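You operate a simulated robot arm through the tools that you are given. There is no shell and no other tool.

You run a simulated robot arm. Do the job below in one go: nothing can be reset, and whatever is moved stays where it is left.

## Task
Try both plug gauges in the bush marked TWO, then sort it.
Fine: go plug first; plugs back in their cups; good tray if the bore takes the go plug and stops the no-go plug, else rework tray; leave the other bushes.

Only the result counts: the job must be done as asked and must still hold three seconds after the hand-in. Knocking over, shifting, dropping, spilling or breaking anything else fails it.

## Robot
A 6-joint arm with a two-finger parallel gripper, fixed in place. Base frame: the origin is on the floor under the middle of its stand, x ahead of it, y to its left, z up; the work surface is at about z = 86. Lengths are in cm, angles in degrees, forces in N, time in s.
With the tool pointing down near the work surface it reaches from about 36 to 76 cm from the base axis. Its first joint turns from -66.0 to 66.0 degrees. Payload 2.45 kg.
The tool frame sits at the grasp point between the pads (the TCP): z along the fingers, y along the line on which they close. The tips reach 2.4 cm beyond it. The gripper opens to 6.8 cm. The fingers are 1.7 cm wide and 1 cm thick; the gripper's body (4 by 7 cm) begins 4.1 cm behind the TCP.
Orientation is told as [roll, pitch, yaw] about the base's x, y, z axes, in that order, counted from this pose: with the fingers straight down and closing along the base's y, the tool's x points along the base's -x, its y along +y and its z along -z.

## Interface
- The arm moves only by the tool send_rows. Its argument "commands" is one flat list of numbers, 7 for each row, row after row: the turn, a rotation vector about the tool's x, y, z in degrees, then the shift along the tool's x, y, z in mm, then the gripper command, from -1 (fully open) to 1 (shut), values between in proportion. In form: [ax, ay, az, dx, dy, dz, hand, ax, ay, az, dx, dy, dz, hand, ...]. A call has 1 to 20 rows; each row shifts and turns the commanded pose from where the row before left it, along the tool's axes as they then stand. Each row takes 0.2 s and may step no farther than 5 cm and 8.6 degrees from the row before; otherwise, or with a gripper value out of range, the whole call is refused. A pose out of reach is approached as far as the arm can. The call stops where the force on the tool passes 40 N (or 10 N more than at its start, if that is more) or the arm is blocked; 0.2 s more then pass. Each finger travels about 10.8 cm/s and halts on what it meets, pressing with about 41 N; the grip force reading is that of the motor and also rises with nothing between the fingers. The clock runs only during rows and for 0.2 s after the last one: add rows that do not move to give the fingers time. It gives the time, the measured TCP pose, the force on the tool (base axes), the opening and the grip force at its end, in the units of the frame above (readings bear some noise), with the torque about the TCP (base axes, N m) and any sound that the robot's microphone picked up.
- Cameras (640 x 400 px; columns grow to the right, rows downward): "scene" is fixed at [16.62, 42.31, 144.37]; the picture's right is [-0.71, -0.71, 0.00], its down [-0.52, 0.52, -0.68] and it looks along [0.48, -0.48, -0.74] (base axes); focal length 345 px, centre (320, 200). "wrist" rides on the gripper at [8.4, 1.1, -7.5] in the tool frame; the picture's right is [-0.13, 0.99, 0.00], its down [-0.60, -0.08, -0.79] and it looks along [-0.79, -0.10, 0.61] (tool axes); focal length 251 px, centre (320, 200).
- get_image(camera): a new picture of that camera. No time passes.
- pixel_to_xyz(camera, pixels): for up to 12 pixels [column, row] of the newest picture of that camera ("zoom" is the newest enlarged one), the place [x, y, z] in the base frame of the surface seen there, good to about 0.2 cm. No time passes.
- inspect(camera, box): a new picture of the part [left, top, right, bottom] of that camera's present view, enlarged. No time passes.
- hand_in(): hands the job in; it is judged then, once.

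Unless the task says otherwise, let go and move clear before handing in.

The tools are called after "Request:" by a JSON object that holds its "name" and its "arguments". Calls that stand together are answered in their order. send_rows: Moves the arm, as the interface text tells. Its arguments: {"type":"object","properties":{"commands":{"type":"array","items":{"type":"number"}}},"required":["commands"]} The other tools are called the same way: get_image (camera) takes a picture; pixel_to_xyz (camera, pixels) gives the place of the surface under pixels of a picture; inspect (camera, box) takes an enlarged picture of a part of a camera's view; hand_in () hands the job in.

At the start:

```text
time_s: 0.0
position: [42.7, 26.42, 120.34]
tool_rot: [0.0, 0.0, -0.1]
force: [-0.7, -0.1, -0.1]
wrist_torque: [0.02, -0.01, 0.04]
gripper_width: 6.8
finger_force: 0.1
```

scene: 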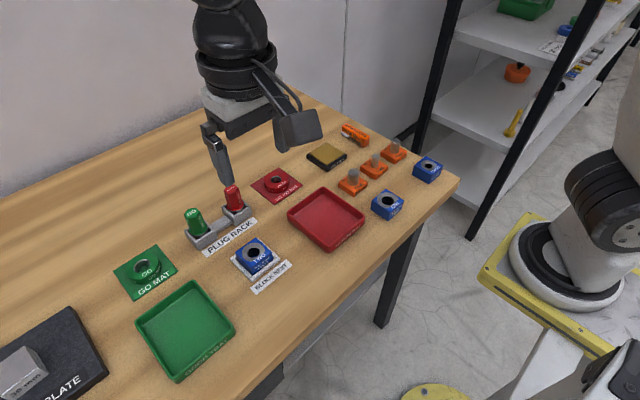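
wrist: 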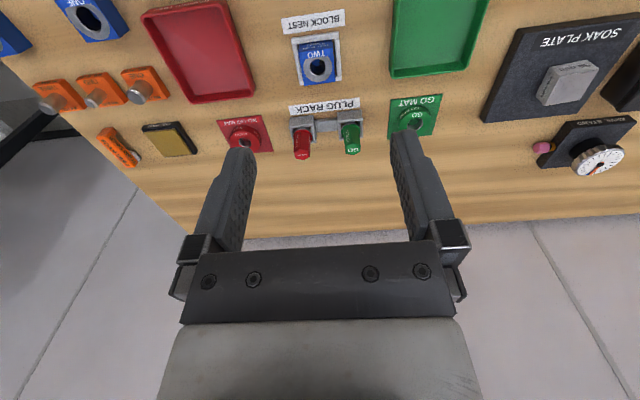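

The scene shows the block TWO in a nest near pixel (255,255), green and red plugs in the rack near (194,222) and (233,198), a green tray and a red tray. I'll take enlarged pictures to read labels before moving.

Request:
{"name": "inspect", "arguments": {"camera": "scene", "box": [170, 160, 310, 300]}}

Request:
{"name": "inspect", "arguments": {"camera": "scene", "box": [90, 200, 290, 400]}}

Request:
{"name": "inspect", "arguments": {"camera": "scene", "box": [240, 100, 480, 260]}}

Request:
{"name": "inspect", "arguments": {"camera": "wrist", "box": [200, 0, 480, 175]}}

```text
2.86 times, centred on (240, 230) of scene
```

zoom: 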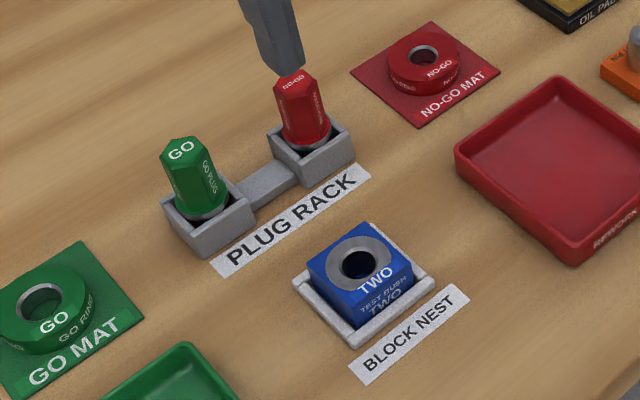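

```text
2.00 times, centred on (190, 300) of scene
```

zoom: 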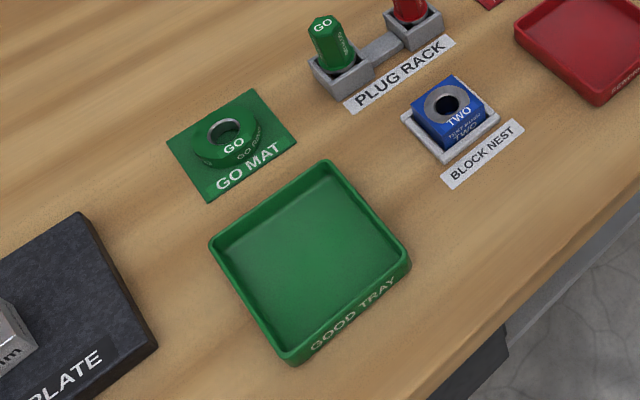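

```text
2.50 times, centred on (360, 180) of scene
```

zoom: 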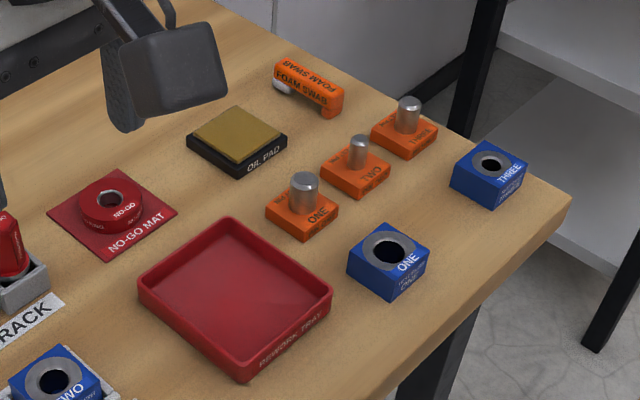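

```text
2.29 times, centred on (340, 88) of wrist
```

zoom: 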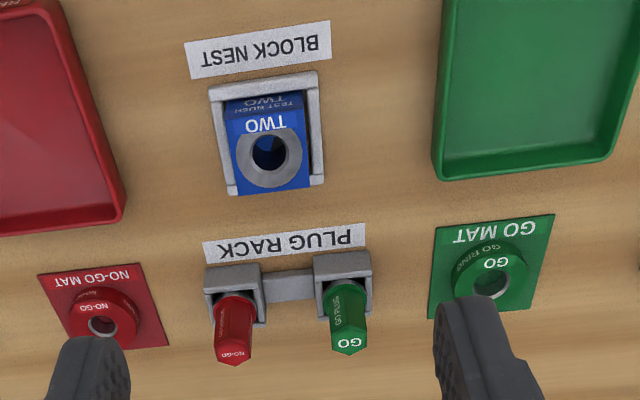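

The close views show clearly the GO plug (green), NO-GO plug (red), TWO in the nest with its bore up, GOOD tray green and REWORK tray red. Next I'll get positions of these surfaces in the base frame.

Request:
{"name": "get_image", "arguments": {"camera": "scene"}}

Request:
{"name": "pixel_to_xyz", "arguments": {"camera": "scene", "pixels": [[193, 213], [233, 189], [255, 253], [255, 240], [237, 256], [275, 255], [251, 270], [146, 265], [277, 181], [185, 330], [326, 218], [220, 205]]}}

Request:
{"name": "inspect", "arguments": {"camera": "scene", "box": [220, 225, 300, 295]}}

```text
taken
```

scene: 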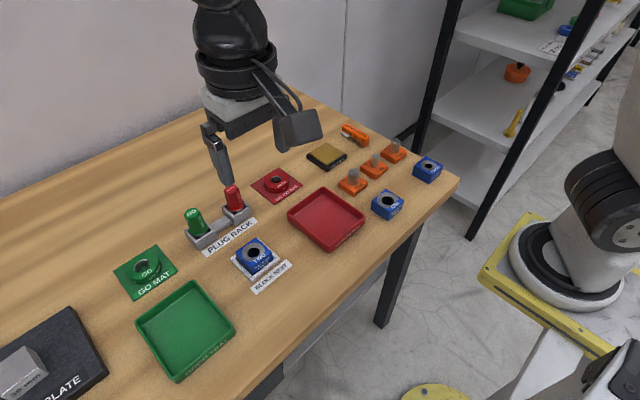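

```text
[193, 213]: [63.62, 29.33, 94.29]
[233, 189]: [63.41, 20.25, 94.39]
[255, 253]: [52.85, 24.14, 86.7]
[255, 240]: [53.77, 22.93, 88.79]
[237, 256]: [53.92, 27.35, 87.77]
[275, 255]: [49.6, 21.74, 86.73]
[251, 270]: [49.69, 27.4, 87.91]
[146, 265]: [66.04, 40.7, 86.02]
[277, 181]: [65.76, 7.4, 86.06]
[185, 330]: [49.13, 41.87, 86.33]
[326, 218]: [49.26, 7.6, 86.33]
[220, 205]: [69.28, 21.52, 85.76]
```

```text
5.71 times, centred on (260, 260) of scene
```

zoom: 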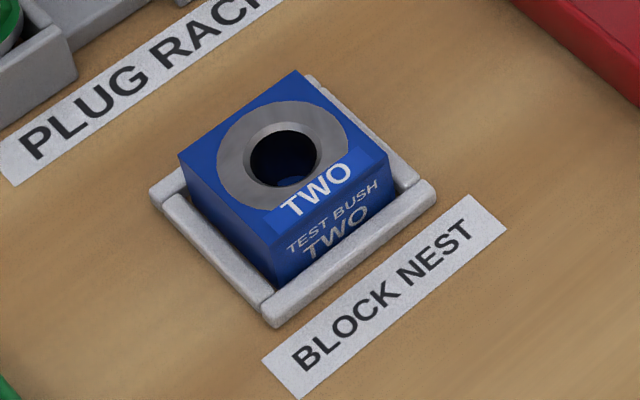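

The nest has rails on three sides (left, right and front), open towards +x, with TWO's bore at zoom (290,155). I'll measure block, cups and handles more precisely.

Request:
{"name": "pixel_to_xyz", "arguments": {"camera": "zoom", "pixels": [[296, 74], [182, 155], [270, 235], [385, 150], [240, 140], [340, 140], [290, 108], [270, 200], [290, 155], [285, 180], [170, 220], [350, 245]]}}

Request:
{"name": "inspect", "arguments": {"camera": "scene", "box": [175, 175, 265, 255]}}

```text
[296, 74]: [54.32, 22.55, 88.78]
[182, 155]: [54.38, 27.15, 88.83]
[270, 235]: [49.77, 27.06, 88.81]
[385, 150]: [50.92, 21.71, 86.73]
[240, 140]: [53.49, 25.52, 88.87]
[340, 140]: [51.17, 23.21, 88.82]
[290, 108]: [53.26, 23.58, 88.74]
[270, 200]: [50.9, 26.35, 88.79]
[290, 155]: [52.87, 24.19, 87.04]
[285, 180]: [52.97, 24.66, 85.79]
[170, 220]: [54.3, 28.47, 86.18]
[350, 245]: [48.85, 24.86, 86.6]
```

```text
5.00 times, centred on (220, 215) of scene
```

zoom: 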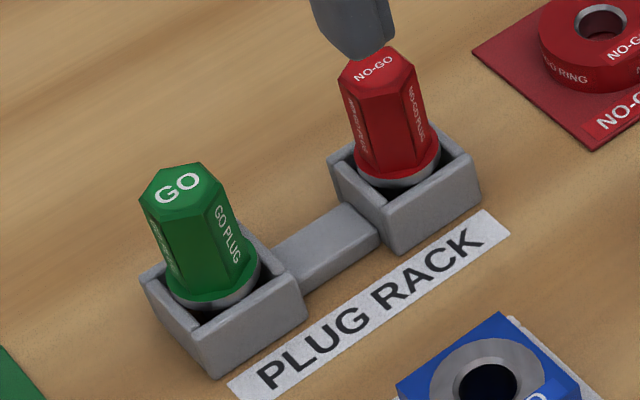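

Block TWO's top is about z=88.8, with corners near (54.3,22.5), (54.4,27.15) and (49.8,27.1). Next I need the hex flats' orientation and the handle geometry, so I'll zoom in on each plug.

Request:
{"name": "inspect", "arguments": {"camera": "scene", "box": [180, 200, 220, 240]}}

Request:
{"name": "pixel_to_xyz", "arguments": {"camera": "zoom", "pixels": [[320, 200]]}}

Request:
{"name": "inspect", "arguments": {"camera": "wrist", "box": [280, 110, 370, 170]}}

```text
10.00 times, centred on (200, 220) of scene
```

zoom: 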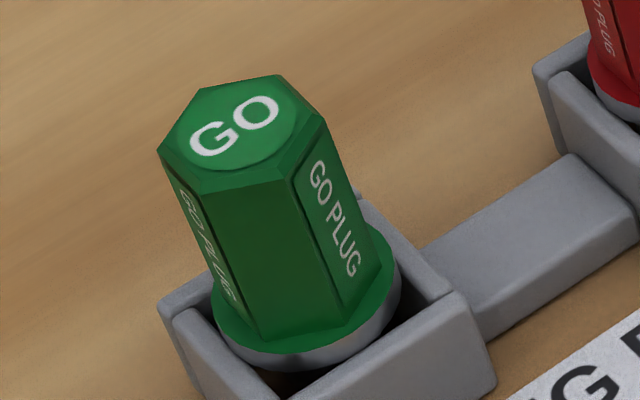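

```text
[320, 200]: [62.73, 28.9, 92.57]
```

```text
6.67 times, centred on (325, 140) of wrist
```

zoom: 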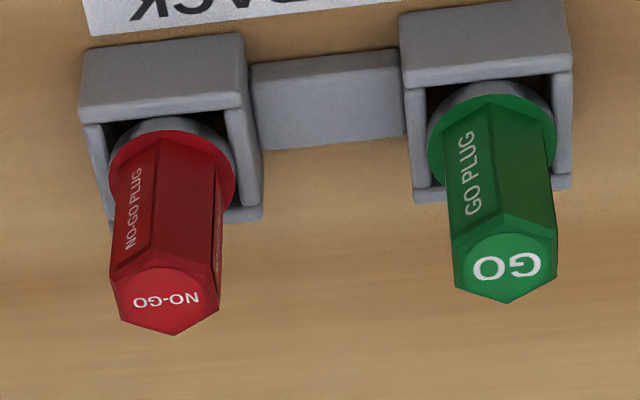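

The GO handle is a hex tapering slightly, with a text face seen at zoom (335,210). I'll measure its vertices, then do the same for the NO-GO.

Request:
{"name": "inspect", "arguments": {"camera": "scene", "box": [180, 200, 220, 240]}}

Request:
{"name": "pixel_to_xyz", "arguments": {"camera": "zoom", "pixels": [[163, 150], [206, 92], [280, 79], [320, 118], [287, 178], [195, 187], [238, 130], [255, 333], [340, 320], [240, 360], [360, 210], [460, 300]]}}

Request:
{"name": "inspect", "arguments": {"camera": "scene", "box": [213, 175, 253, 215]}}

```text
10.00 times, centred on (200, 220) of scene
```

zoom: 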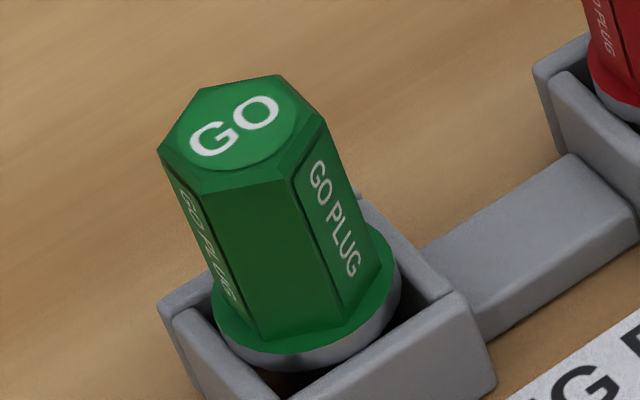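

```text
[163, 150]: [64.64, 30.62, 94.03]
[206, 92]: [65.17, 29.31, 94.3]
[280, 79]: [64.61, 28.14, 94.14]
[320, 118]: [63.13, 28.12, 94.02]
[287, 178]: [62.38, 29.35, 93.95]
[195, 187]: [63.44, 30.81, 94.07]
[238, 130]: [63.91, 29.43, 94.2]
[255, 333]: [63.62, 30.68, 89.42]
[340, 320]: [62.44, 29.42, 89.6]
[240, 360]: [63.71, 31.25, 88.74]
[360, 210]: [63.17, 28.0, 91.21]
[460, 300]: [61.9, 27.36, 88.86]
```

```text
10.00 times, centred on (233, 195) of scene
```

zoom: 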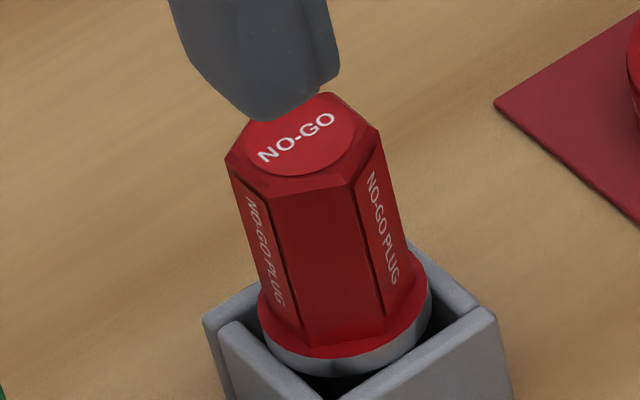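

The hex vertices give the GO plug's axis at about (63.9, 29.4), flats facing ±y and 2.45 cm across, so the fingers at yaw 0 fit. I'll measure the NO-GO in this zoom and go above the GO plug at z≈103.

Request:
{"name": "pixel_to_xyz", "arguments": {"camera": "zoom", "pixels": [[230, 160], [325, 97], [375, 130], [347, 190], [257, 195], [300, 135], [312, 350], [405, 335], [300, 375], [470, 320]]}}

Request:
{"name": "send_rows", "arguments": {"commands": [0, 0, 0, -26.5, 3.7, 21.6, -1, 0, 0, 0, -26.5, 3.7, 21.6, -1, 0, 0, 0, -26.5, 3.7, 21.6, -1, 0, 0, 0, -26.5, 3.7, 21.6, -1, 0, 0, 0, -26.5, 3.7, 21.6, -1, 0, 0, 0, -26.5, 3.7, 21.6, -1, 0, 0, 0, -26.5, 3.7, 21.6, -1, 0, 0, 0, -26.5, 3.7, 21.6, -1, 0, 0, 0, 0, 0, 0, -1]}}

```text
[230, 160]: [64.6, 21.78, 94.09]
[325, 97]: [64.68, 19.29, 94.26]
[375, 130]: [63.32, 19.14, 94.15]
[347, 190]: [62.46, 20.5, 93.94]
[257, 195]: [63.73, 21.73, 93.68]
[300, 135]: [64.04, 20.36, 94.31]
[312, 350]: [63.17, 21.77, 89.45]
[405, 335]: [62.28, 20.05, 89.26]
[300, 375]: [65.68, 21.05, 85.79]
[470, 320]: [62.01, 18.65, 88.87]
```

```text
time_s: 2.0
position: [63.99, 29.41, 103.05]
tool_rot: [0.0, 0.1, -0.2]
force: [-0.5, -0.1, -0.2]
wrist_torque: [0.0, 0.0, 0.0]
gripper_width: 6.82
finger_force: 0.0
```

The arm is at (63.99, 29.41, 103.05), above the GO plug as planned. I'll check alignment in both pictures before descending.

Request:
{"name": "get_image", "arguments": {"camera": "wrist"}}

Request:
{"name": "get_image", "arguments": {"camera": "scene"}}

```text
taken
```

wrist: 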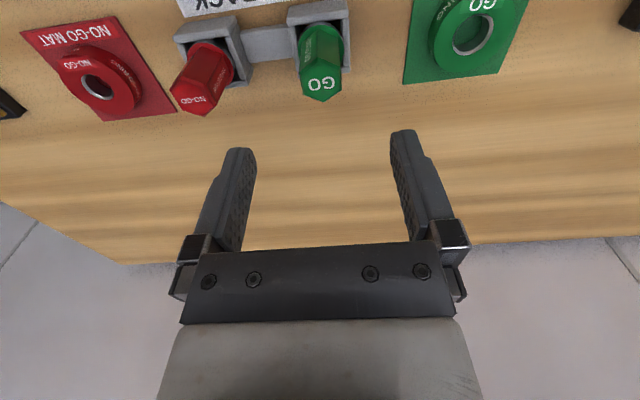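

```text
taken
```

scene: 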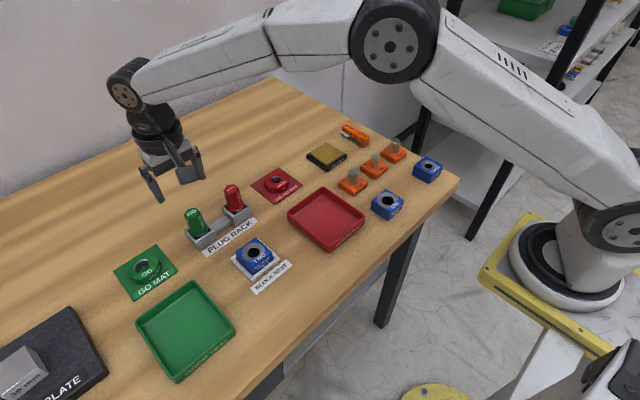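

The wrist picture shows the GO plug's top at (320,82). I'll measure it from this nearer view.

Request:
{"name": "inspect", "arguments": {"camera": "wrist", "box": [280, 20, 370, 110]}}

Request:
{"name": "pixel_to_xyz", "arguments": {"camera": "zoom", "pixels": [[320, 200]]}}

```text
4.44 times, centred on (325, 65) of wrist
```

zoom: 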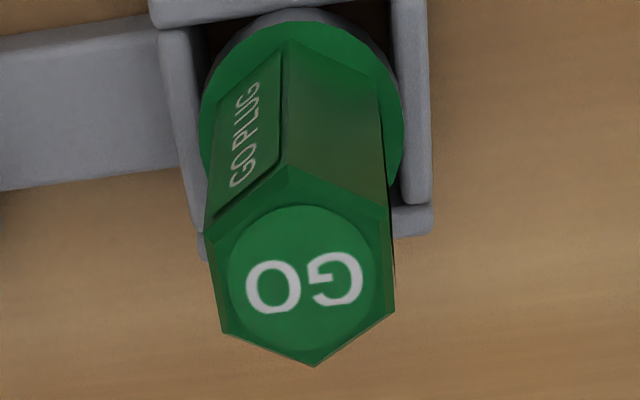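

```text
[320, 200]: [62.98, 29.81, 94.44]
```

Request:
{"name": "pixel_to_xyz", "arguments": {"camera": "zoom", "pixels": [[213, 243], [287, 172], [385, 213], [388, 305], [313, 360], [226, 328], [306, 277], [205, 110], [398, 110], [175, 100], [415, 100]]}}

```text
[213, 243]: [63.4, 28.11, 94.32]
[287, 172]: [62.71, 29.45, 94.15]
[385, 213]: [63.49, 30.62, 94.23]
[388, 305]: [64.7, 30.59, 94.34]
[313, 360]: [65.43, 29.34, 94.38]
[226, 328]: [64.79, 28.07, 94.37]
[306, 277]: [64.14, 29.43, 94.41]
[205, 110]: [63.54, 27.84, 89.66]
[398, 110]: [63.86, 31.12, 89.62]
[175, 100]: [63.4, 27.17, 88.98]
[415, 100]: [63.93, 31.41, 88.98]
```

Wrist measures the GO axis at about (64.05, 29.38), flats aligned with x to within ~2°, collar top at z≈89.65. I'll descend to z≈92.5 with the fingers open.

Request:
{"name": "send_rows", "arguments": {"commands": [0, 0, 0, 0, 0, 18, -1, 0, 0, 0, 0, 0, 18, -1, 0, 0, 0, 0, 0, 18, -1, 0, 0, 0, 0, 0, 18, -1, 0, 0, 0, 0, 0, 18, -1, 0, 0, 0, 0, 0, 15, -1, 0, 0, 0, 0, 0, 0, -1]}}

Request:
{"name": "get_image", "arguments": {"camera": "wrist"}}

Request:
{"name": "inspect", "arguments": {"camera": "scene", "box": [150, 160, 270, 260]}}

```text
time_s: 3.6
position: [64.17, 29.35, 92.2]
tool_rot: [0.0, 0.0, -0.1]
force: [-0.2, -0.2, -0.6]
wrist_torque: [0.03, 0.01, -0.03]
gripper_width: 6.81
finger_force: 0.0
```

```text
taken
```

wrist: 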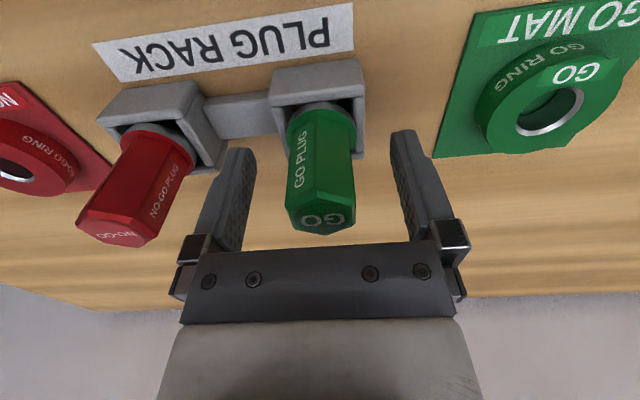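

```text
4.00 times, centred on (210, 210) of scene
```

zoom: 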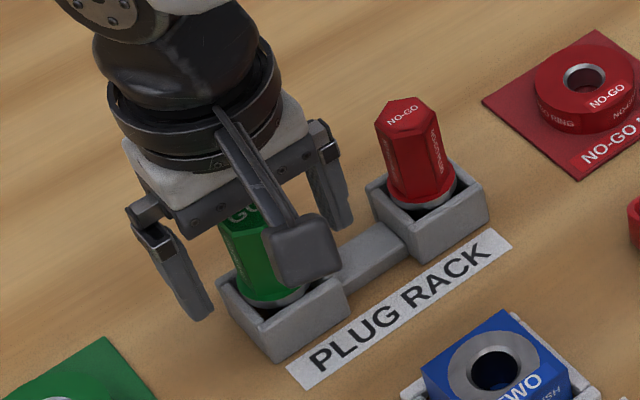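

The fingers straddle the GO handle evenly (wrist 245 and 400, with the plug at about 322). TCP z is 92.2, so I'll rise 2 mm and close to just wider than the handle, to check centring.

Request:
{"name": "send_rows", "arguments": {"commands": [0, 0, 0, 0, 0, -2, -1, 0, 0, 0, 0, 0, 0, 0.1, 0, 0, 0, 0, 0, 0, 0.1, 0, 0, 0, 0, 0, 0, 0.1]}}

Request:
{"name": "inspect", "arguments": {"camera": "wrist", "box": [220, 80, 420, 260]}}

```text
time_s: 4.6
position: [63.98, 29.44, 92.61]
tool_rot: [-0.1, 0.0, 0.0]
force: [-0.4, 0.4, 0.6]
wrist_torque: [0.0, 0.02, 0.0]
gripper_width: 3.07
finger_force: 0.1
```

```text
2.22 times, centred on (320, 170) of wrist
```

zoom: 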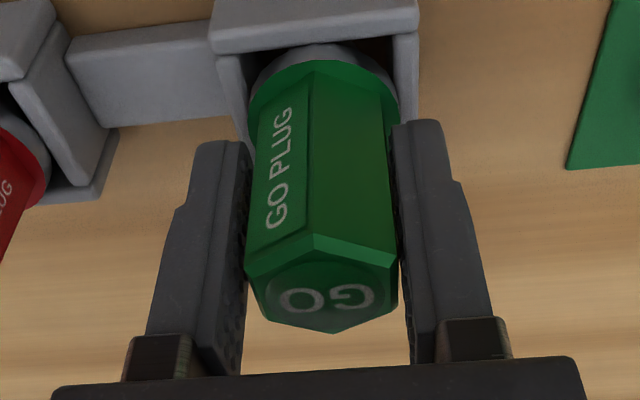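

Gap is symmetric around the handle in the zoom (fingers at 240 and 405). I'll close fully and read the grip.

Request:
{"name": "send_rows", "arguments": {"commands": [0, 0, 0, 0, 0, 0, 0.25, 0, 0, 0, 0, 0, 0, 1, 0, 0, 0, 0, 0, 0, 1, 0, 0, 0, 0, 0, 0, 1]}}

Request:
{"name": "inspect", "arguments": {"camera": "wrist", "box": [220, 80, 420, 260]}}

```text
time_s: 5.6
position: [64.06, 29.4, 92.67]
tool_rot: [-0.1, 0.0, 0.0]
force: [-0.4, 1.0, 0.6]
wrist_torque: [-0.02, 0.01, 0.01]
gripper_width: 2.66
finger_force: 41.2
```

```text
2.22 times, centred on (320, 170) of wrist
```

zoom: 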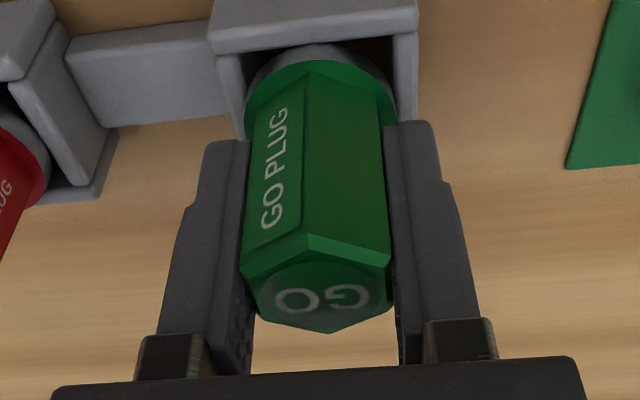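

The handle is gripped: width 2.66 cm, 41 N. I'll lift straight up 9 cm and look at the shaft.

Request:
{"name": "send_rows", "arguments": {"commands": [0, 0, 0, 0, 0, -5, 1, 0, 0, 0, 0, 0, -10, 1, 0, 0, 0, 0, 0, -10, 1, 0, 0, 0, 0, 0, -15, 1, 0, 0, 0, 0, 0, -20, 1, 0, 0, 0, 0, 0, -20, 1, 0, 0, 0, 0, 0, -10, 1, 0, 0, 0, 0, 0, 0, 1]}}

Request:
{"name": "inspect", "arguments": {"camera": "scene", "box": [140, 130, 270, 260]}}

Request:
{"name": "get_image", "arguments": {"camera": "wrist"}}

```text
time_s: 7.4
position: [64.07, 29.36, 101.74]
tool_rot: [0.0, 0.0, 0.0]
force: [0.1, -0.8, -1.4]
wrist_torque: [0.02, 0.0, 0.02]
gripper_width: 2.67
finger_force: 40.7
```

```text
3.08 times, centred on (205, 195) of scene
```

zoom: 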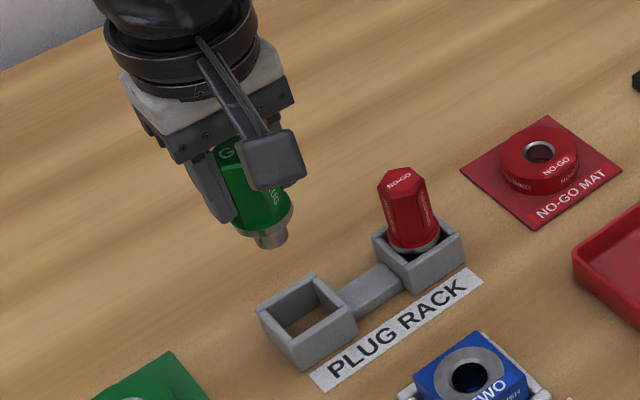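

```text
taken
```

wrist: 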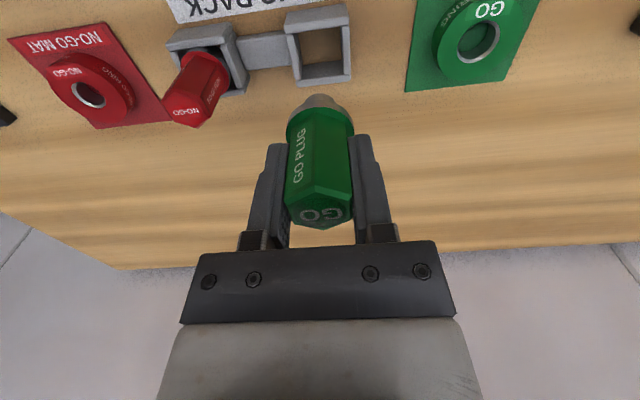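

The plug came up cleanly; the scene zoom shows a metal shaft with a stepped tip. I'll look closer at it and measure it.

Request:
{"name": "inspect", "arguments": {"camera": "scene", "box": [175, 180, 215, 220]}}

Request:
{"name": "pixel_to_xyz", "arguments": {"camera": "zoom", "pixels": [[310, 150], [310, 200]]}}

Request:
{"name": "inspect", "arguments": {"camera": "wrist", "box": [270, 80, 370, 160]}}

```text
10.00 times, centred on (195, 200) of scene
```

zoom: 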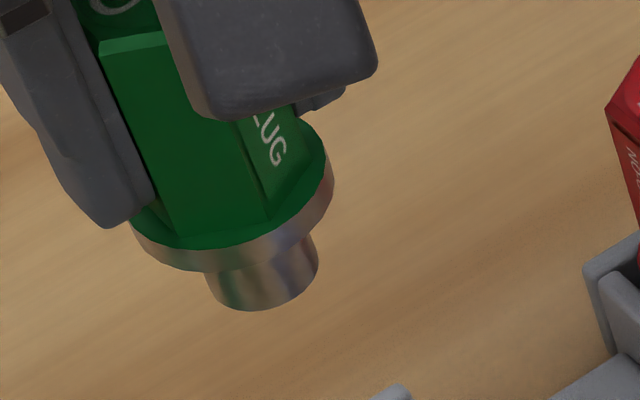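

```text
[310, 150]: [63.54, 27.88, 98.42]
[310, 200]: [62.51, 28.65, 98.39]
```

```text
5.00 times, centred on (320, 120) of wrist
```

zoom: 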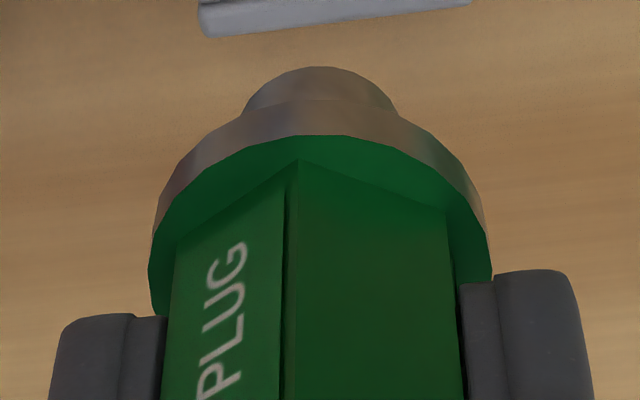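

The shaft looks about 2.1 cm across and 1.7 cm long under a metal flange. I'll measure tip and flange points in this zoom.

Request:
{"name": "inspect", "arguments": {"camera": "scene", "box": [175, 190, 215, 230]}}

Request:
{"name": "pixel_to_xyz", "arguments": {"camera": "zoom", "pixels": [[208, 178], [212, 195], [240, 207], [270, 205], [300, 190], [316, 165], [315, 145], [262, 190], [180, 165], [330, 95], [135, 135], [280, 145]]}}

```text
10.00 times, centred on (195, 210) of scene
```

zoom: 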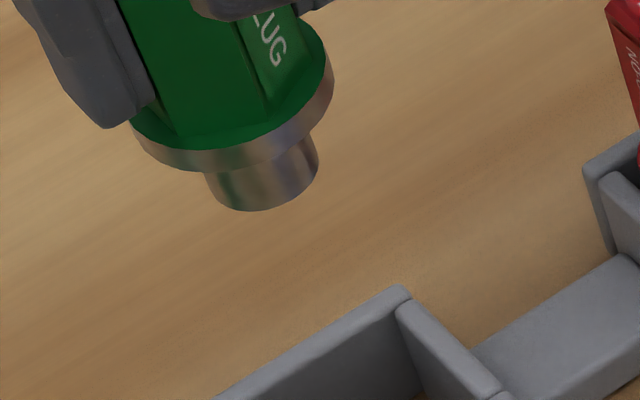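

```text
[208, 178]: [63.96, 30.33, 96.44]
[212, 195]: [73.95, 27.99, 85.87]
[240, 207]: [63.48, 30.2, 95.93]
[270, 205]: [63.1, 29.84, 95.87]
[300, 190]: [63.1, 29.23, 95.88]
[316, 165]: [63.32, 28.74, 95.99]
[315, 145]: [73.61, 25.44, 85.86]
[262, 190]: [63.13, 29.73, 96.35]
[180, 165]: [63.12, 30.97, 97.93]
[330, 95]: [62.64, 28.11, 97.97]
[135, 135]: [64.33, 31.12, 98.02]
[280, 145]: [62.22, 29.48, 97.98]
```

Shaft tip is ~6.0 cm below the TCP and the flange underside ~3.8 cm below. With the GO cup empty, I'll measure it for the later return, and refine the bore's centre.

Request:
{"name": "inspect", "arguments": {"camera": "scene", "box": [180, 215, 220, 255]}}

Request:
{"name": "pixel_to_xyz", "arguments": {"camera": "zoom", "pixels": [[170, 160], [185, 170], [355, 62], [365, 75], [475, 165], [470, 150], [280, 270], [285, 255], [320, 160], [270, 200], [180, 190], [360, 100]]}}

Request:
{"name": "inspect", "arguments": {"camera": "scene", "box": [235, 235, 275, 275]}}

```text
10.00 times, centred on (200, 235) of scene
```

zoom: 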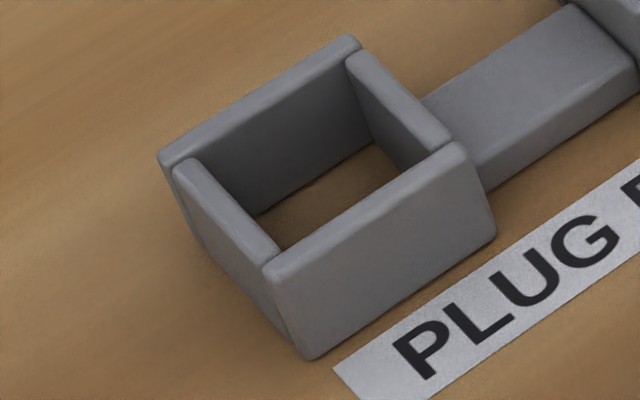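

```text
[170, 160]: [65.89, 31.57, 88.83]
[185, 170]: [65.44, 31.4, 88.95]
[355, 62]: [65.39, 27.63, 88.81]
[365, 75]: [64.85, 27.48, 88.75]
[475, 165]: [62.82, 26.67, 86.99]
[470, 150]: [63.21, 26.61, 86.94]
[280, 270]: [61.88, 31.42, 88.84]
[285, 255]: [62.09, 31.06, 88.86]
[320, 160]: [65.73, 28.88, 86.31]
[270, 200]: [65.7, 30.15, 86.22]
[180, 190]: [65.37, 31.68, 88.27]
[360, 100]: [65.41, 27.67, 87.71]
```

```text
10.00 times, centred on (255, 255) of scene
```

zoom: 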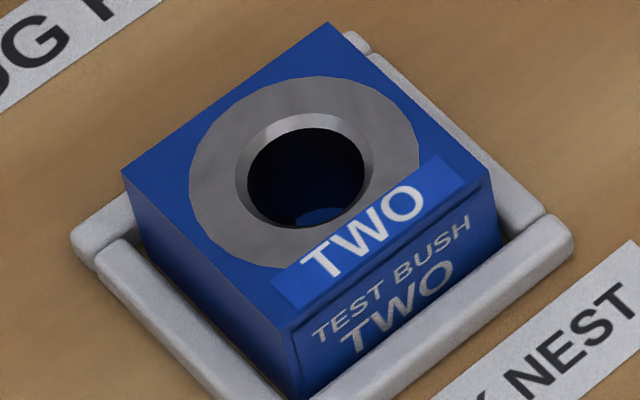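

The cup is empty down to the table, with walls ~4 mm thick around a ~3.5 cm inside. In the bore's zoom a lighter blue spot shows at (320,215); I'll enlarge that, and measure ring points.

Request:
{"name": "pixel_to_xyz", "arguments": {"camera": "zoom", "pixels": [[193, 180], [260, 90], [340, 80], [415, 150], [215, 245], [260, 265], [240, 180], [300, 120], [370, 155], [275, 222], [122, 172], [330, 26]]}}

Request:
{"name": "inspect", "arguments": {"camera": "scene", "box": [245, 243, 265, 263]}}

```text
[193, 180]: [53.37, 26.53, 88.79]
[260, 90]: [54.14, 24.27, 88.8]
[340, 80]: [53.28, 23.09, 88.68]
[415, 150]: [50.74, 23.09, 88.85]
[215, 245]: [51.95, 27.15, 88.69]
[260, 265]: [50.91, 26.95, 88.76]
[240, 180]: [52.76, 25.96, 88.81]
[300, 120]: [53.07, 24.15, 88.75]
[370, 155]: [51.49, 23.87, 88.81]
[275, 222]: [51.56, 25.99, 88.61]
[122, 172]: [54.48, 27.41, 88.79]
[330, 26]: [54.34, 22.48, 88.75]
```

```text
16.00 times, centred on (255, 253) of scene
```

zoom: 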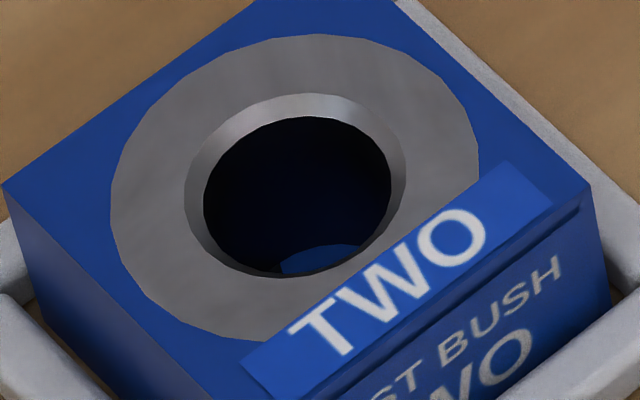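

The bore is clean, with a wide chamfer about 2.6 cm at the rim, and centre estimates agree on about (52.15, 24.87). I'll carry the GO plug over it and stop with the tip ~2 cm above the bush to check alignment.

Request:
{"name": "send_rows", "arguments": {"commands": [0, 0, 0, 20, -7.5, 0, 1, 0, 0, 0, 30, -11.2, 0, 1, 0, 0, 0, 30, -11.2, 0, 1, 0, 0, 0, 25, -9.5, 0, 1, 0, 0, 0, 14, -5.5, 0, 1, 0, 0, 0, 0, 0, 15, 1, 0, 0, 0, 0, 0, 15, 1, 0, 0, 0, 0, 0, 0, 1]}}

Request:
{"name": "get_image", "arguments": {"camera": "wrist"}}

Request:
{"name": "inspect", "arguments": {"camera": "scene", "box": [225, 210, 285, 280]}}

```text
time_s: 9.2
position: [52.05, 25.15, 98.71]
tool_rot: [0.0, 0.1, 0.0]
force: [0.3, 0.8, -1.5]
wrist_torque: [0.02, -0.02, 0.02]
gripper_width: 2.68
finger_force: 40.8
```

```text
taken
```

wrist: 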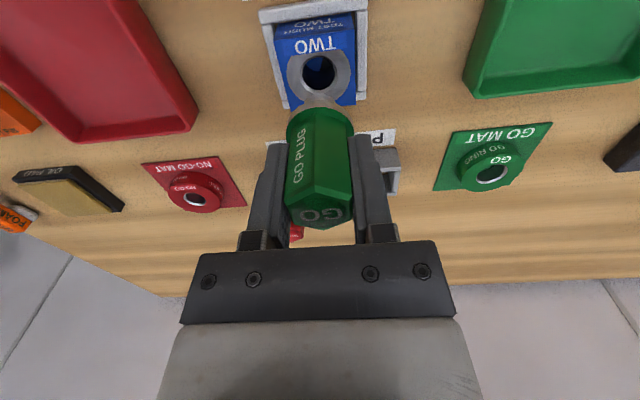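

```text
5.71 times, centred on (255, 245) of scene
```

zoom: 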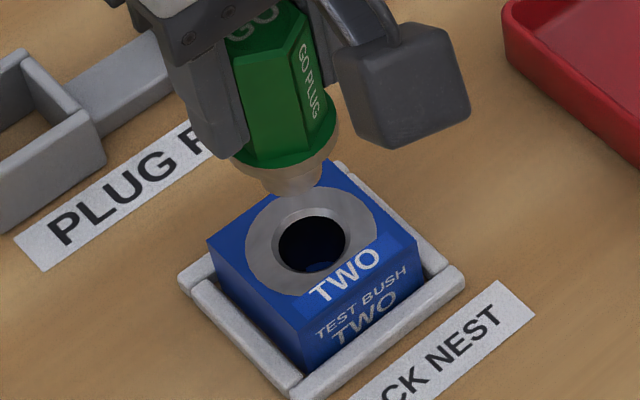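

Reported y is 25.15 instead of the 24.87 I aimed for; that may be reading noise. I'll hold for a moment and read again a couple of times.

Request:
{"name": "send_rows", "arguments": {"commands": [0, 0, 0, 0, 0, 0, 1, 0, 0, 0, 0, 0, 0, 1]}}

Request:
{"name": "send_rows", "arguments": {"commands": [0, 0, 0, 0, 0, 0, 1]}}

Request:
{"name": "inspect", "arguments": {"camera": "wrist", "box": [260, 20, 380, 130]}}

Request:
{"name": "pixel_to_xyz", "arguments": {"camera": "zoom", "pixels": [[320, 185]]}}

```text
time_s: 9.8
position: [52.02, 25.12, 98.64]
tool_rot: [-0.1, -0.1, 0.1]
force: [-0.3, 0.4, -2.1]
wrist_torque: [0.0, -0.03, 0.02]
gripper_width: 2.65
finger_force: 40.6
```

```text
time_s: 10.2
position: [52.05, 25.05, 98.75]
tool_rot: [0.0, 0.0, 0.0]
force: [-0.7, 0.9, -2.0]
wrist_torque: [-0.01, -0.03, -0.01]
gripper_width: 2.67
finger_force: 41.4
```

```text
3.64 times, centred on (320, 75) of wrist
```

zoom: 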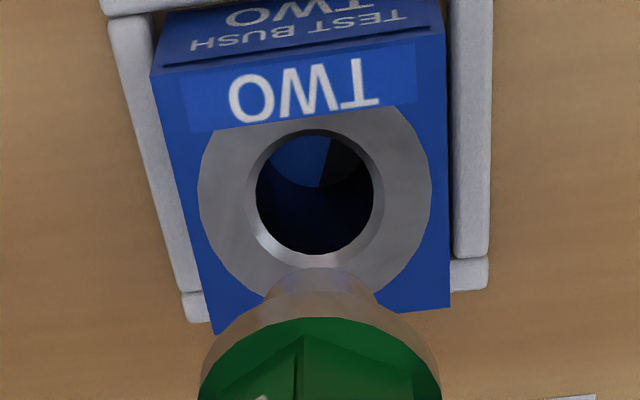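

```text
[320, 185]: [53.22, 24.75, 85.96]
```

Steady reading is about (52.04, 25.10, 98.7). From this wrist zoom I'll measure the bore rim and ring edges.

Request:
{"name": "pixel_to_xyz", "arguments": {"camera": "zoom", "pixels": [[200, 190], [430, 190], [222, 150], [408, 140], [222, 250], [410, 250], [245, 190], [384, 190], [160, 80], [444, 70], [210, 318], [448, 300]]}}

```text
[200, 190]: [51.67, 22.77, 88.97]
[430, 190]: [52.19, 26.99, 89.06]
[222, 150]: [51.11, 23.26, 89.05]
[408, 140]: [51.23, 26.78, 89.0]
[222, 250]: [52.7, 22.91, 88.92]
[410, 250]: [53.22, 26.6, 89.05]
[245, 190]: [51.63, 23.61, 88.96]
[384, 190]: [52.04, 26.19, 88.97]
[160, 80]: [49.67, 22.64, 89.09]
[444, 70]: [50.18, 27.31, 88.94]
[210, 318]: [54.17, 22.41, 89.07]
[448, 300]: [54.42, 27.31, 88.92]
```

Ring midpoints give the bore centre at about (52.05, 24.88). I'll shift y by -2 mm and lower 30 mm, leaving the tip just above the block for a final check.

Request:
{"name": "send_rows", "arguments": {"commands": [0, 0, 0, 0, -2, 0, 1, 0, 0, 0, 0, 0, 10, 1, 0, 0, 0, 0, 0, 10, 1, 0, 0, 0, 0, 0, 8, 1, 0, 0, 0, 0, 0, 0, 1]}}

Request:
{"name": "inspect", "arguments": {"camera": "scene", "box": [235, 230, 275, 270]}}

Request:
{"name": "inspect", "arguments": {"camera": "wrist", "box": [260, 40, 380, 150]}}

```text
time_s: 11.4
position: [52.0, 24.98, 95.71]
tool_rot: [0.0, 0.0, -0.1]
force: [0.0, -0.1, -1.0]
wrist_torque: [0.0, -0.03, 0.01]
gripper_width: 2.66
finger_force: 40.8
```

```text
10.00 times, centred on (255, 250) of scene
```

zoom: 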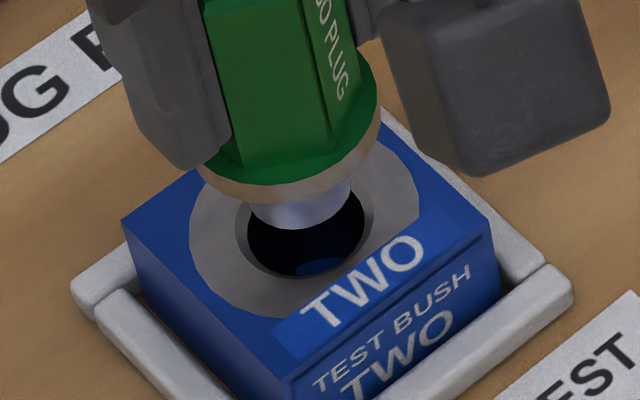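

```text
3.64 times, centred on (320, 95) of wrist
```

zoom: 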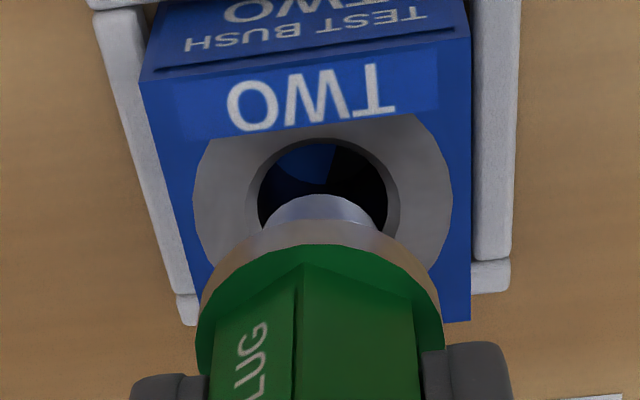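

In both views the shaft is centred over the bore (scene 300 vs. 299 expected, wrist 320 vs. 321). I'll lower gently in 2 mm steps for 12 mm, watching force.

Request:
{"name": "send_rows", "arguments": {"commands": [0, 0, 0, 0, 0, 2, 1, 0, 0, 0, 0, 0, 2, 1, 0, 0, 0, 0, 0, 2, 1, 0, 0, 0, 0, 0, 2, 1, 0, 0, 0, 0, 0, 2, 1, 0, 0, 0, 0, 0, 2, 1, 0, 0, 0, 0, 0, 0, 1]}}

Request:
{"name": "inspect", "arguments": {"camera": "scene", "box": [235, 230, 275, 270]}}

Request:
{"name": "inspect", "arguments": {"camera": "wrist", "box": [260, 40, 380, 150]}}

```text
time_s: 13.0
position: [52.02, 24.76, 94.71]
tool_rot: [0.0, 0.0, 0.0]
force: [-0.6, -0.2, -1.7]
wrist_torque: [-0.02, 0.0, 0.02]
gripper_width: 2.68
finger_force: 41.1
```

```text
10.00 times, centred on (255, 250) of scene
```

zoom: 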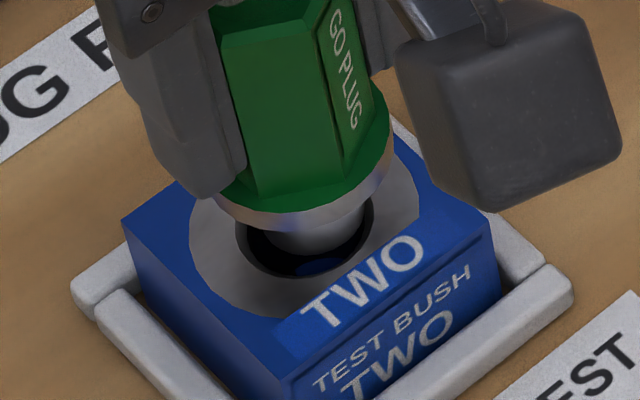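

```text
3.64 times, centred on (320, 95) of wrist
```

zoom: 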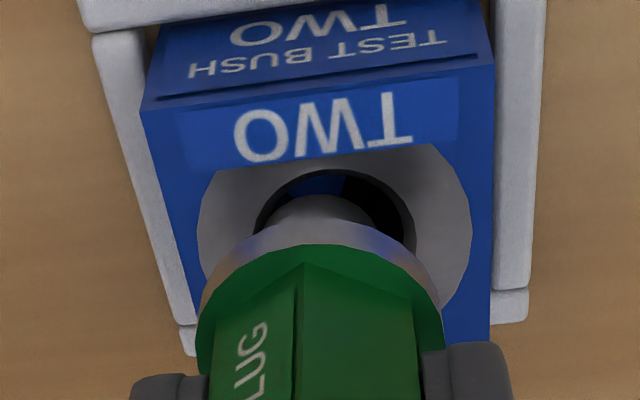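

The reading has drifted to y=24.76 and both views show the plug now ~2.5 mm toward -y of the bore (wrist 320 vs. bore 335), so the arm seems to settle slowly onto its commanded pose. I'll wait and read again before correcting.

Request:
{"name": "send_rows", "arguments": {"commands": [0, 0, 0, 0, 0, 0, 1, 0, 0, 0, 0, 0, 0, 1, 0, 0, 0, 0, 0, 0, 1, 0, 0, 0, 0, 0, 0, 1, 0, 0, 0, 0, 0, 0, 1]}}

Request:
{"name": "send_rows", "arguments": {"commands": [0, 0, 0, 0, 0, 0, 1, 0, 0, 0, 0, 0, 0, 1, 0, 0, 0, 0, 0, 0, 1, 0, 0, 0, 0, 0, 0, 1, 0, 0, 0, 0, 0, 0, 1]}}

Request:
{"name": "inspect", "arguments": {"camera": "wrist", "box": [260, 40, 380, 150]}}

```text
time_s: 14.2
position: [52.07, 24.74, 94.68]
tool_rot: [0.1, 0.0, 0.0]
force: [-0.2, -0.1, -1.1]
wrist_torque: [-0.01, 0.0, -0.04]
gripper_width: 2.67
finger_force: 41.2
```

```text
time_s: 15.4
position: [52.06, 24.77, 94.66]
tool_rot: [0.0, 0.0, 0.1]
force: [0.0, 0.0, -1.1]
wrist_torque: [-0.02, 0.01, 0.0]
gripper_width: 2.69
finger_force: 41.1
```

```text
3.64 times, centred on (320, 95) of wrist
```

zoom: 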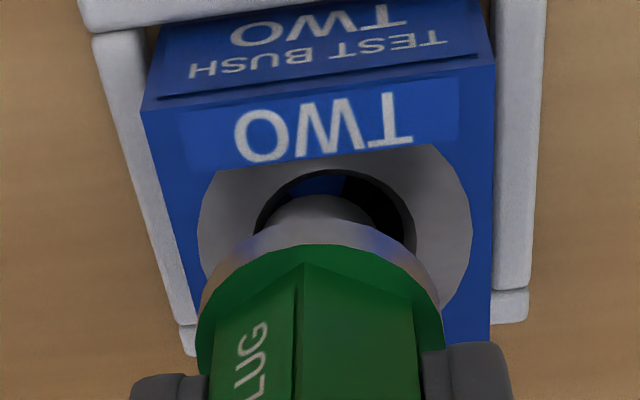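

It has settled at (52.06, 24.75, 94.67) with no contact force. The views put the shaft ~2 mm toward -y and ~1.5 mm toward -x of the bore, so I'll rise 3 mm, shift +1.5 mm x and +2 mm y, and look again.

Request:
{"name": "send_rows", "arguments": {"commands": [0, 0, 0, 0, 0, -3, 1, 0, 0, 0, -1.5, 2, 0, 1, 0, 0, 0, 0, 0, 0, 1, 0, 0, 0, 0, 0, 0, 1, 0, 0, 0, 0, 0, 0, 1]}}

Request:
{"name": "inspect", "arguments": {"camera": "scene", "box": [235, 230, 275, 270]}}

Request:
{"name": "inspect", "arguments": {"camera": "wrist", "box": [260, 40, 380, 150]}}

```text
time_s: 16.6
position: [52.13, 25.0, 95.1]
tool_rot: [-0.1, 0.0, 0.0]
force: [1.1, 0.5, -1.9]
wrist_torque: [0.0, -0.01, 0.02]
gripper_width: 2.67
finger_force: 41.1
```

```text
10.00 times, centred on (255, 250) of scene
```

zoom: 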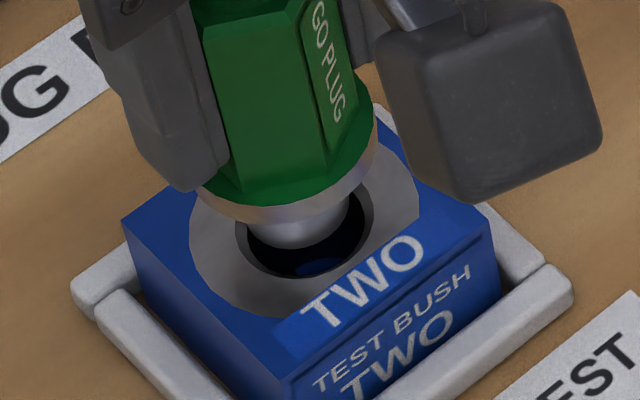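

```text
3.64 times, centred on (320, 95) of wrist
```

zoom: 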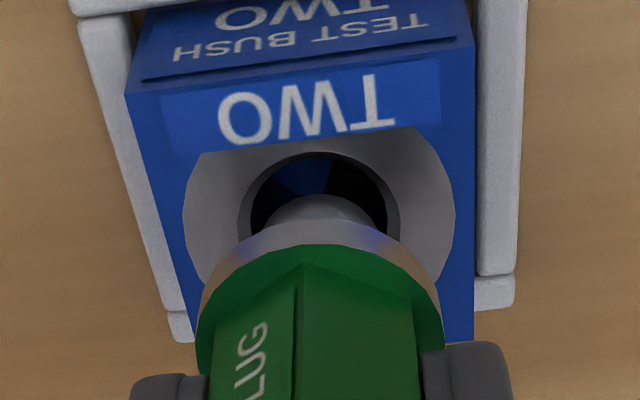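

Alignment is now good in both (wrist shaft 320 vs. bore 319; scene 299 vs. ~300). I'll lower 8 mm gently and check again.

Request:
{"name": "send_rows", "arguments": {"commands": [0, 0, 0, 0, 0, 2, 1, 0, 0, 0, 0, 0, 2, 1, 0, 0, 0, 0, 0, 2, 1, 0, 0, 0, 0, 0, 2, 1, 0, 0, 0, 0, 0, 0, 1, 0, 0, 0, 0, 0, 0, 1]}}

Request:
{"name": "inspect", "arguments": {"camera": "scene", "box": [235, 230, 275, 270]}}

Request:
{"name": "inspect", "arguments": {"camera": "wrist", "box": [260, 40, 380, 150]}}

```text
time_s: 18.0
position: [52.28, 25.02, 94.18]
tool_rot: [0.0, 0.0, 0.0]
force: [0.0, 0.2, -2.0]
wrist_torque: [0.01, 0.02, 0.0]
gripper_width: 2.69
finger_force: 41.1
```

```text
10.00 times, centred on (255, 250) of scene
```

zoom: 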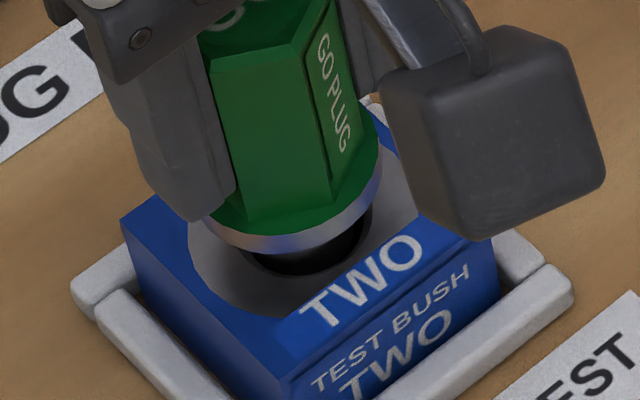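

```text
3.64 times, centred on (320, 95) of wrist
```

zoom: 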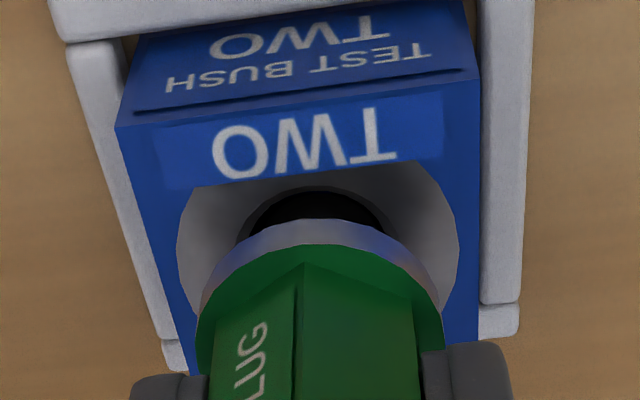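

TCP z=94.18 with no contact force, so the tip appears to be entering the bore freely. I'll keep lowering in 2 mm steps.

Request:
{"name": "send_rows", "arguments": {"commands": [0, 0, 0, 0, 0, 2, 1, 0, 0, 0, 0, 0, 2, 1, 0, 0, 0, 0, 0, 2, 1, 0, 0, 0, 0, 0, 0, 1]}}

Request:
{"name": "inspect", "arguments": {"camera": "scene", "box": [235, 230, 275, 270]}}

```text
time_s: 19.0
position: [52.2, 24.93, 93.6]
tool_rot: [0.0, 0.0, 0.0]
force: [0.7, -1.1, -1.7]
wrist_torque: [-0.01, 0.02, 0.01]
gripper_width: 2.66
finger_force: 41.1
```

```text
10.00 times, centred on (255, 250) of scene
```

zoom: 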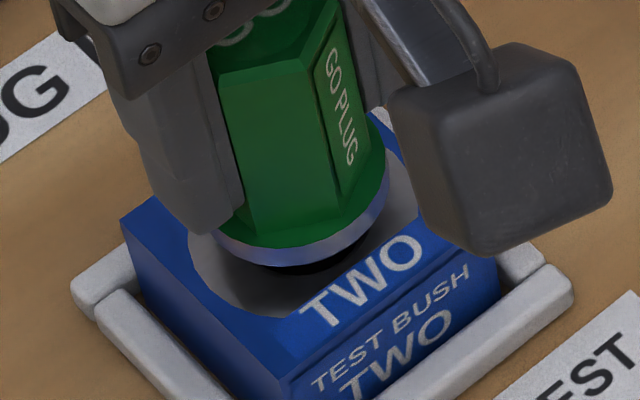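

Still free: z=93.6 with only ~1 N sideways, the shaft visibly inside the bore. I'll continue down to near seating at z≈92.7.

Request:
{"name": "send_rows", "arguments": {"commands": [0, 0, 0, 0, 0, 2, 1, 0, 0, 0, 0, 0, 2, 1, 0, 0, 0, 0, 0, 2, 1, 0, 0, 0, 0, 0, 0, 1, 0, 0, 0, 0, 0, 0, 1]}}

Request:
{"name": "inspect", "arguments": {"camera": "scene", "box": [235, 230, 275, 270]}}

```text
time_s: 20.2
position: [52.2, 24.96, 93.12]
tool_rot: [0.0, 0.0, 0.0]
force: [0.0, 0.3, -1.2]
wrist_torque: [0.01, -0.02, 0.01]
gripper_width: 2.66
finger_force: 40.9
```

```text
10.00 times, centred on (255, 250) of scene
```

zoom: 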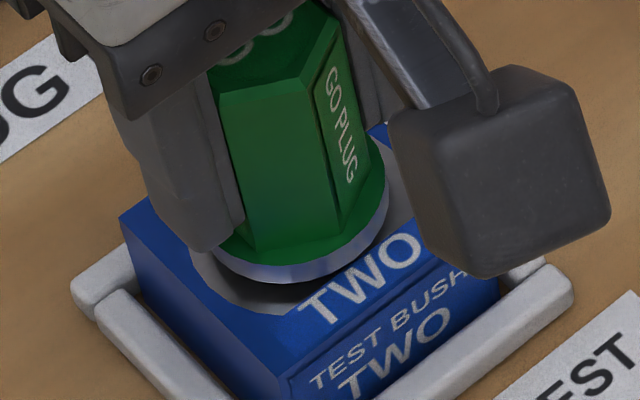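

z=93.12, still no resistance and flange ~4 mm above the bush. I'll take 1 mm steps until the flange just touches.

Request:
{"name": "send_rows", "arguments": {"commands": [0, 0, 0, 0, 0, 1, 1, 0, 0, 0, 0, 0, 1, 1, 0, 0, 0, 0, 0, 1, 1, 0, 0, 0, 0, 0, 0, 1]}}

Request:
{"name": "inspect", "arguments": {"camera": "scene", "box": [235, 230, 275, 270]}}

```text
time_s: 21.2
position: [52.15, 24.96, 92.92]
tool_rot: [0.0, 0.0, 0.0]
force: [0.4, 0.0, -1.9]
wrist_torque: [0.04, -0.03, 0.0]
gripper_width: 2.69
finger_force: 41.3
```

```text
10.00 times, centred on (255, 250) of scene
```

zoom: 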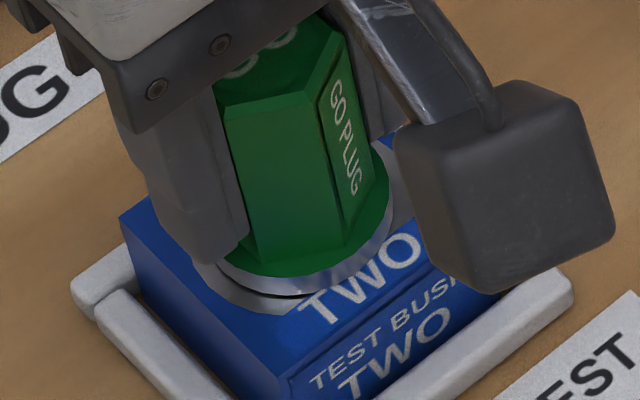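

The flange is now about 1–2 mm above the bush and force is still nil, so the GO plug goes in freely. I'll finish with two more 1 mm steps to seat it.

Request:
{"name": "send_rows", "arguments": {"commands": [0, 0, 0, 0, 0, 1, 1, 0, 0, 0, 0, 0, 1, 1, 0, 0, 0, 0, 0, 0, 1, 0, 0, 0, 0, 0, 0, 1]}}

Request:
{"name": "inspect", "arguments": {"camera": "scene", "box": [235, 230, 275, 270]}}

```text
time_s: 22.2
position: [52.16, 25.04, 92.64]
tool_rot: [0.1, -0.3, -0.1]
force: [-8.2, -8.6, 29.4]
wrist_torque: [-0.24, 0.41, 0.04]
gripper_width: 2.69
finger_force: 41.7
```

```text
10.00 times, centred on (255, 250) of scene
```

zoom: 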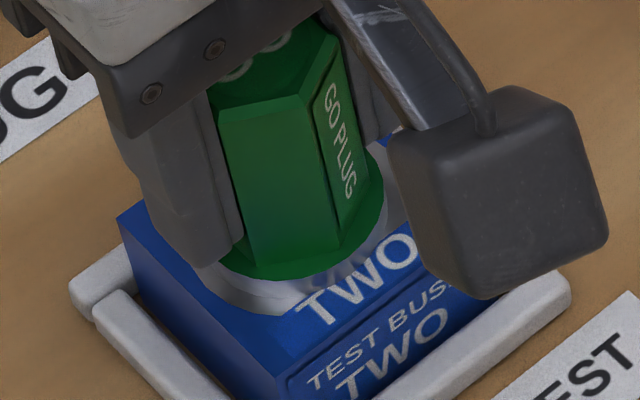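

Contact: 29 N upward at z=92.64, exactly where the flange should sit on the bush, so the bore takes the GO plug fully. I'll withdraw straight up slowly and check that the bush stays in the nest.

Request:
{"name": "send_rows", "arguments": {"commands": [0, 0, 0, 0, 0, -2, 1, 0, 0, 0, 0, 0, -3, 1, 0, 0, 0, 0, 0, -4, 1, 0, 0, 0, 0, 0, -4, 1, 0, 0, 0, 0, 0, 0, 1]}}

Request:
{"name": "inspect", "arguments": {"camera": "scene", "box": [225, 220, 285, 280]}}

```text
time_s: 23.4
position: [52.15, 25.11, 93.71]
tool_rot: [-0.1, 0.0, 0.0]
force: [-1.0, 0.0, -1.9]
wrist_torque: [-0.01, 0.0, 0.02]
gripper_width: 2.67
finger_force: 40.8
```

```text
6.67 times, centred on (255, 250) of scene
```

zoom: 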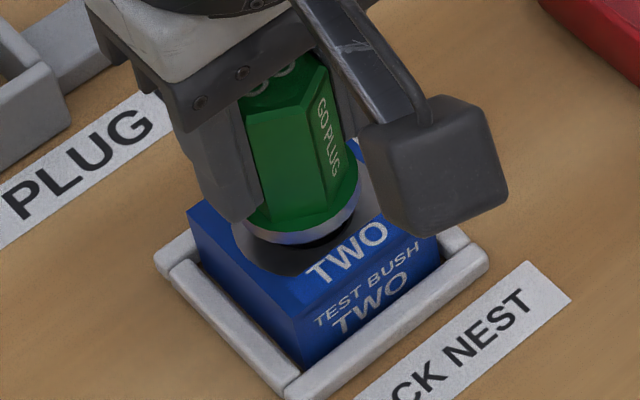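

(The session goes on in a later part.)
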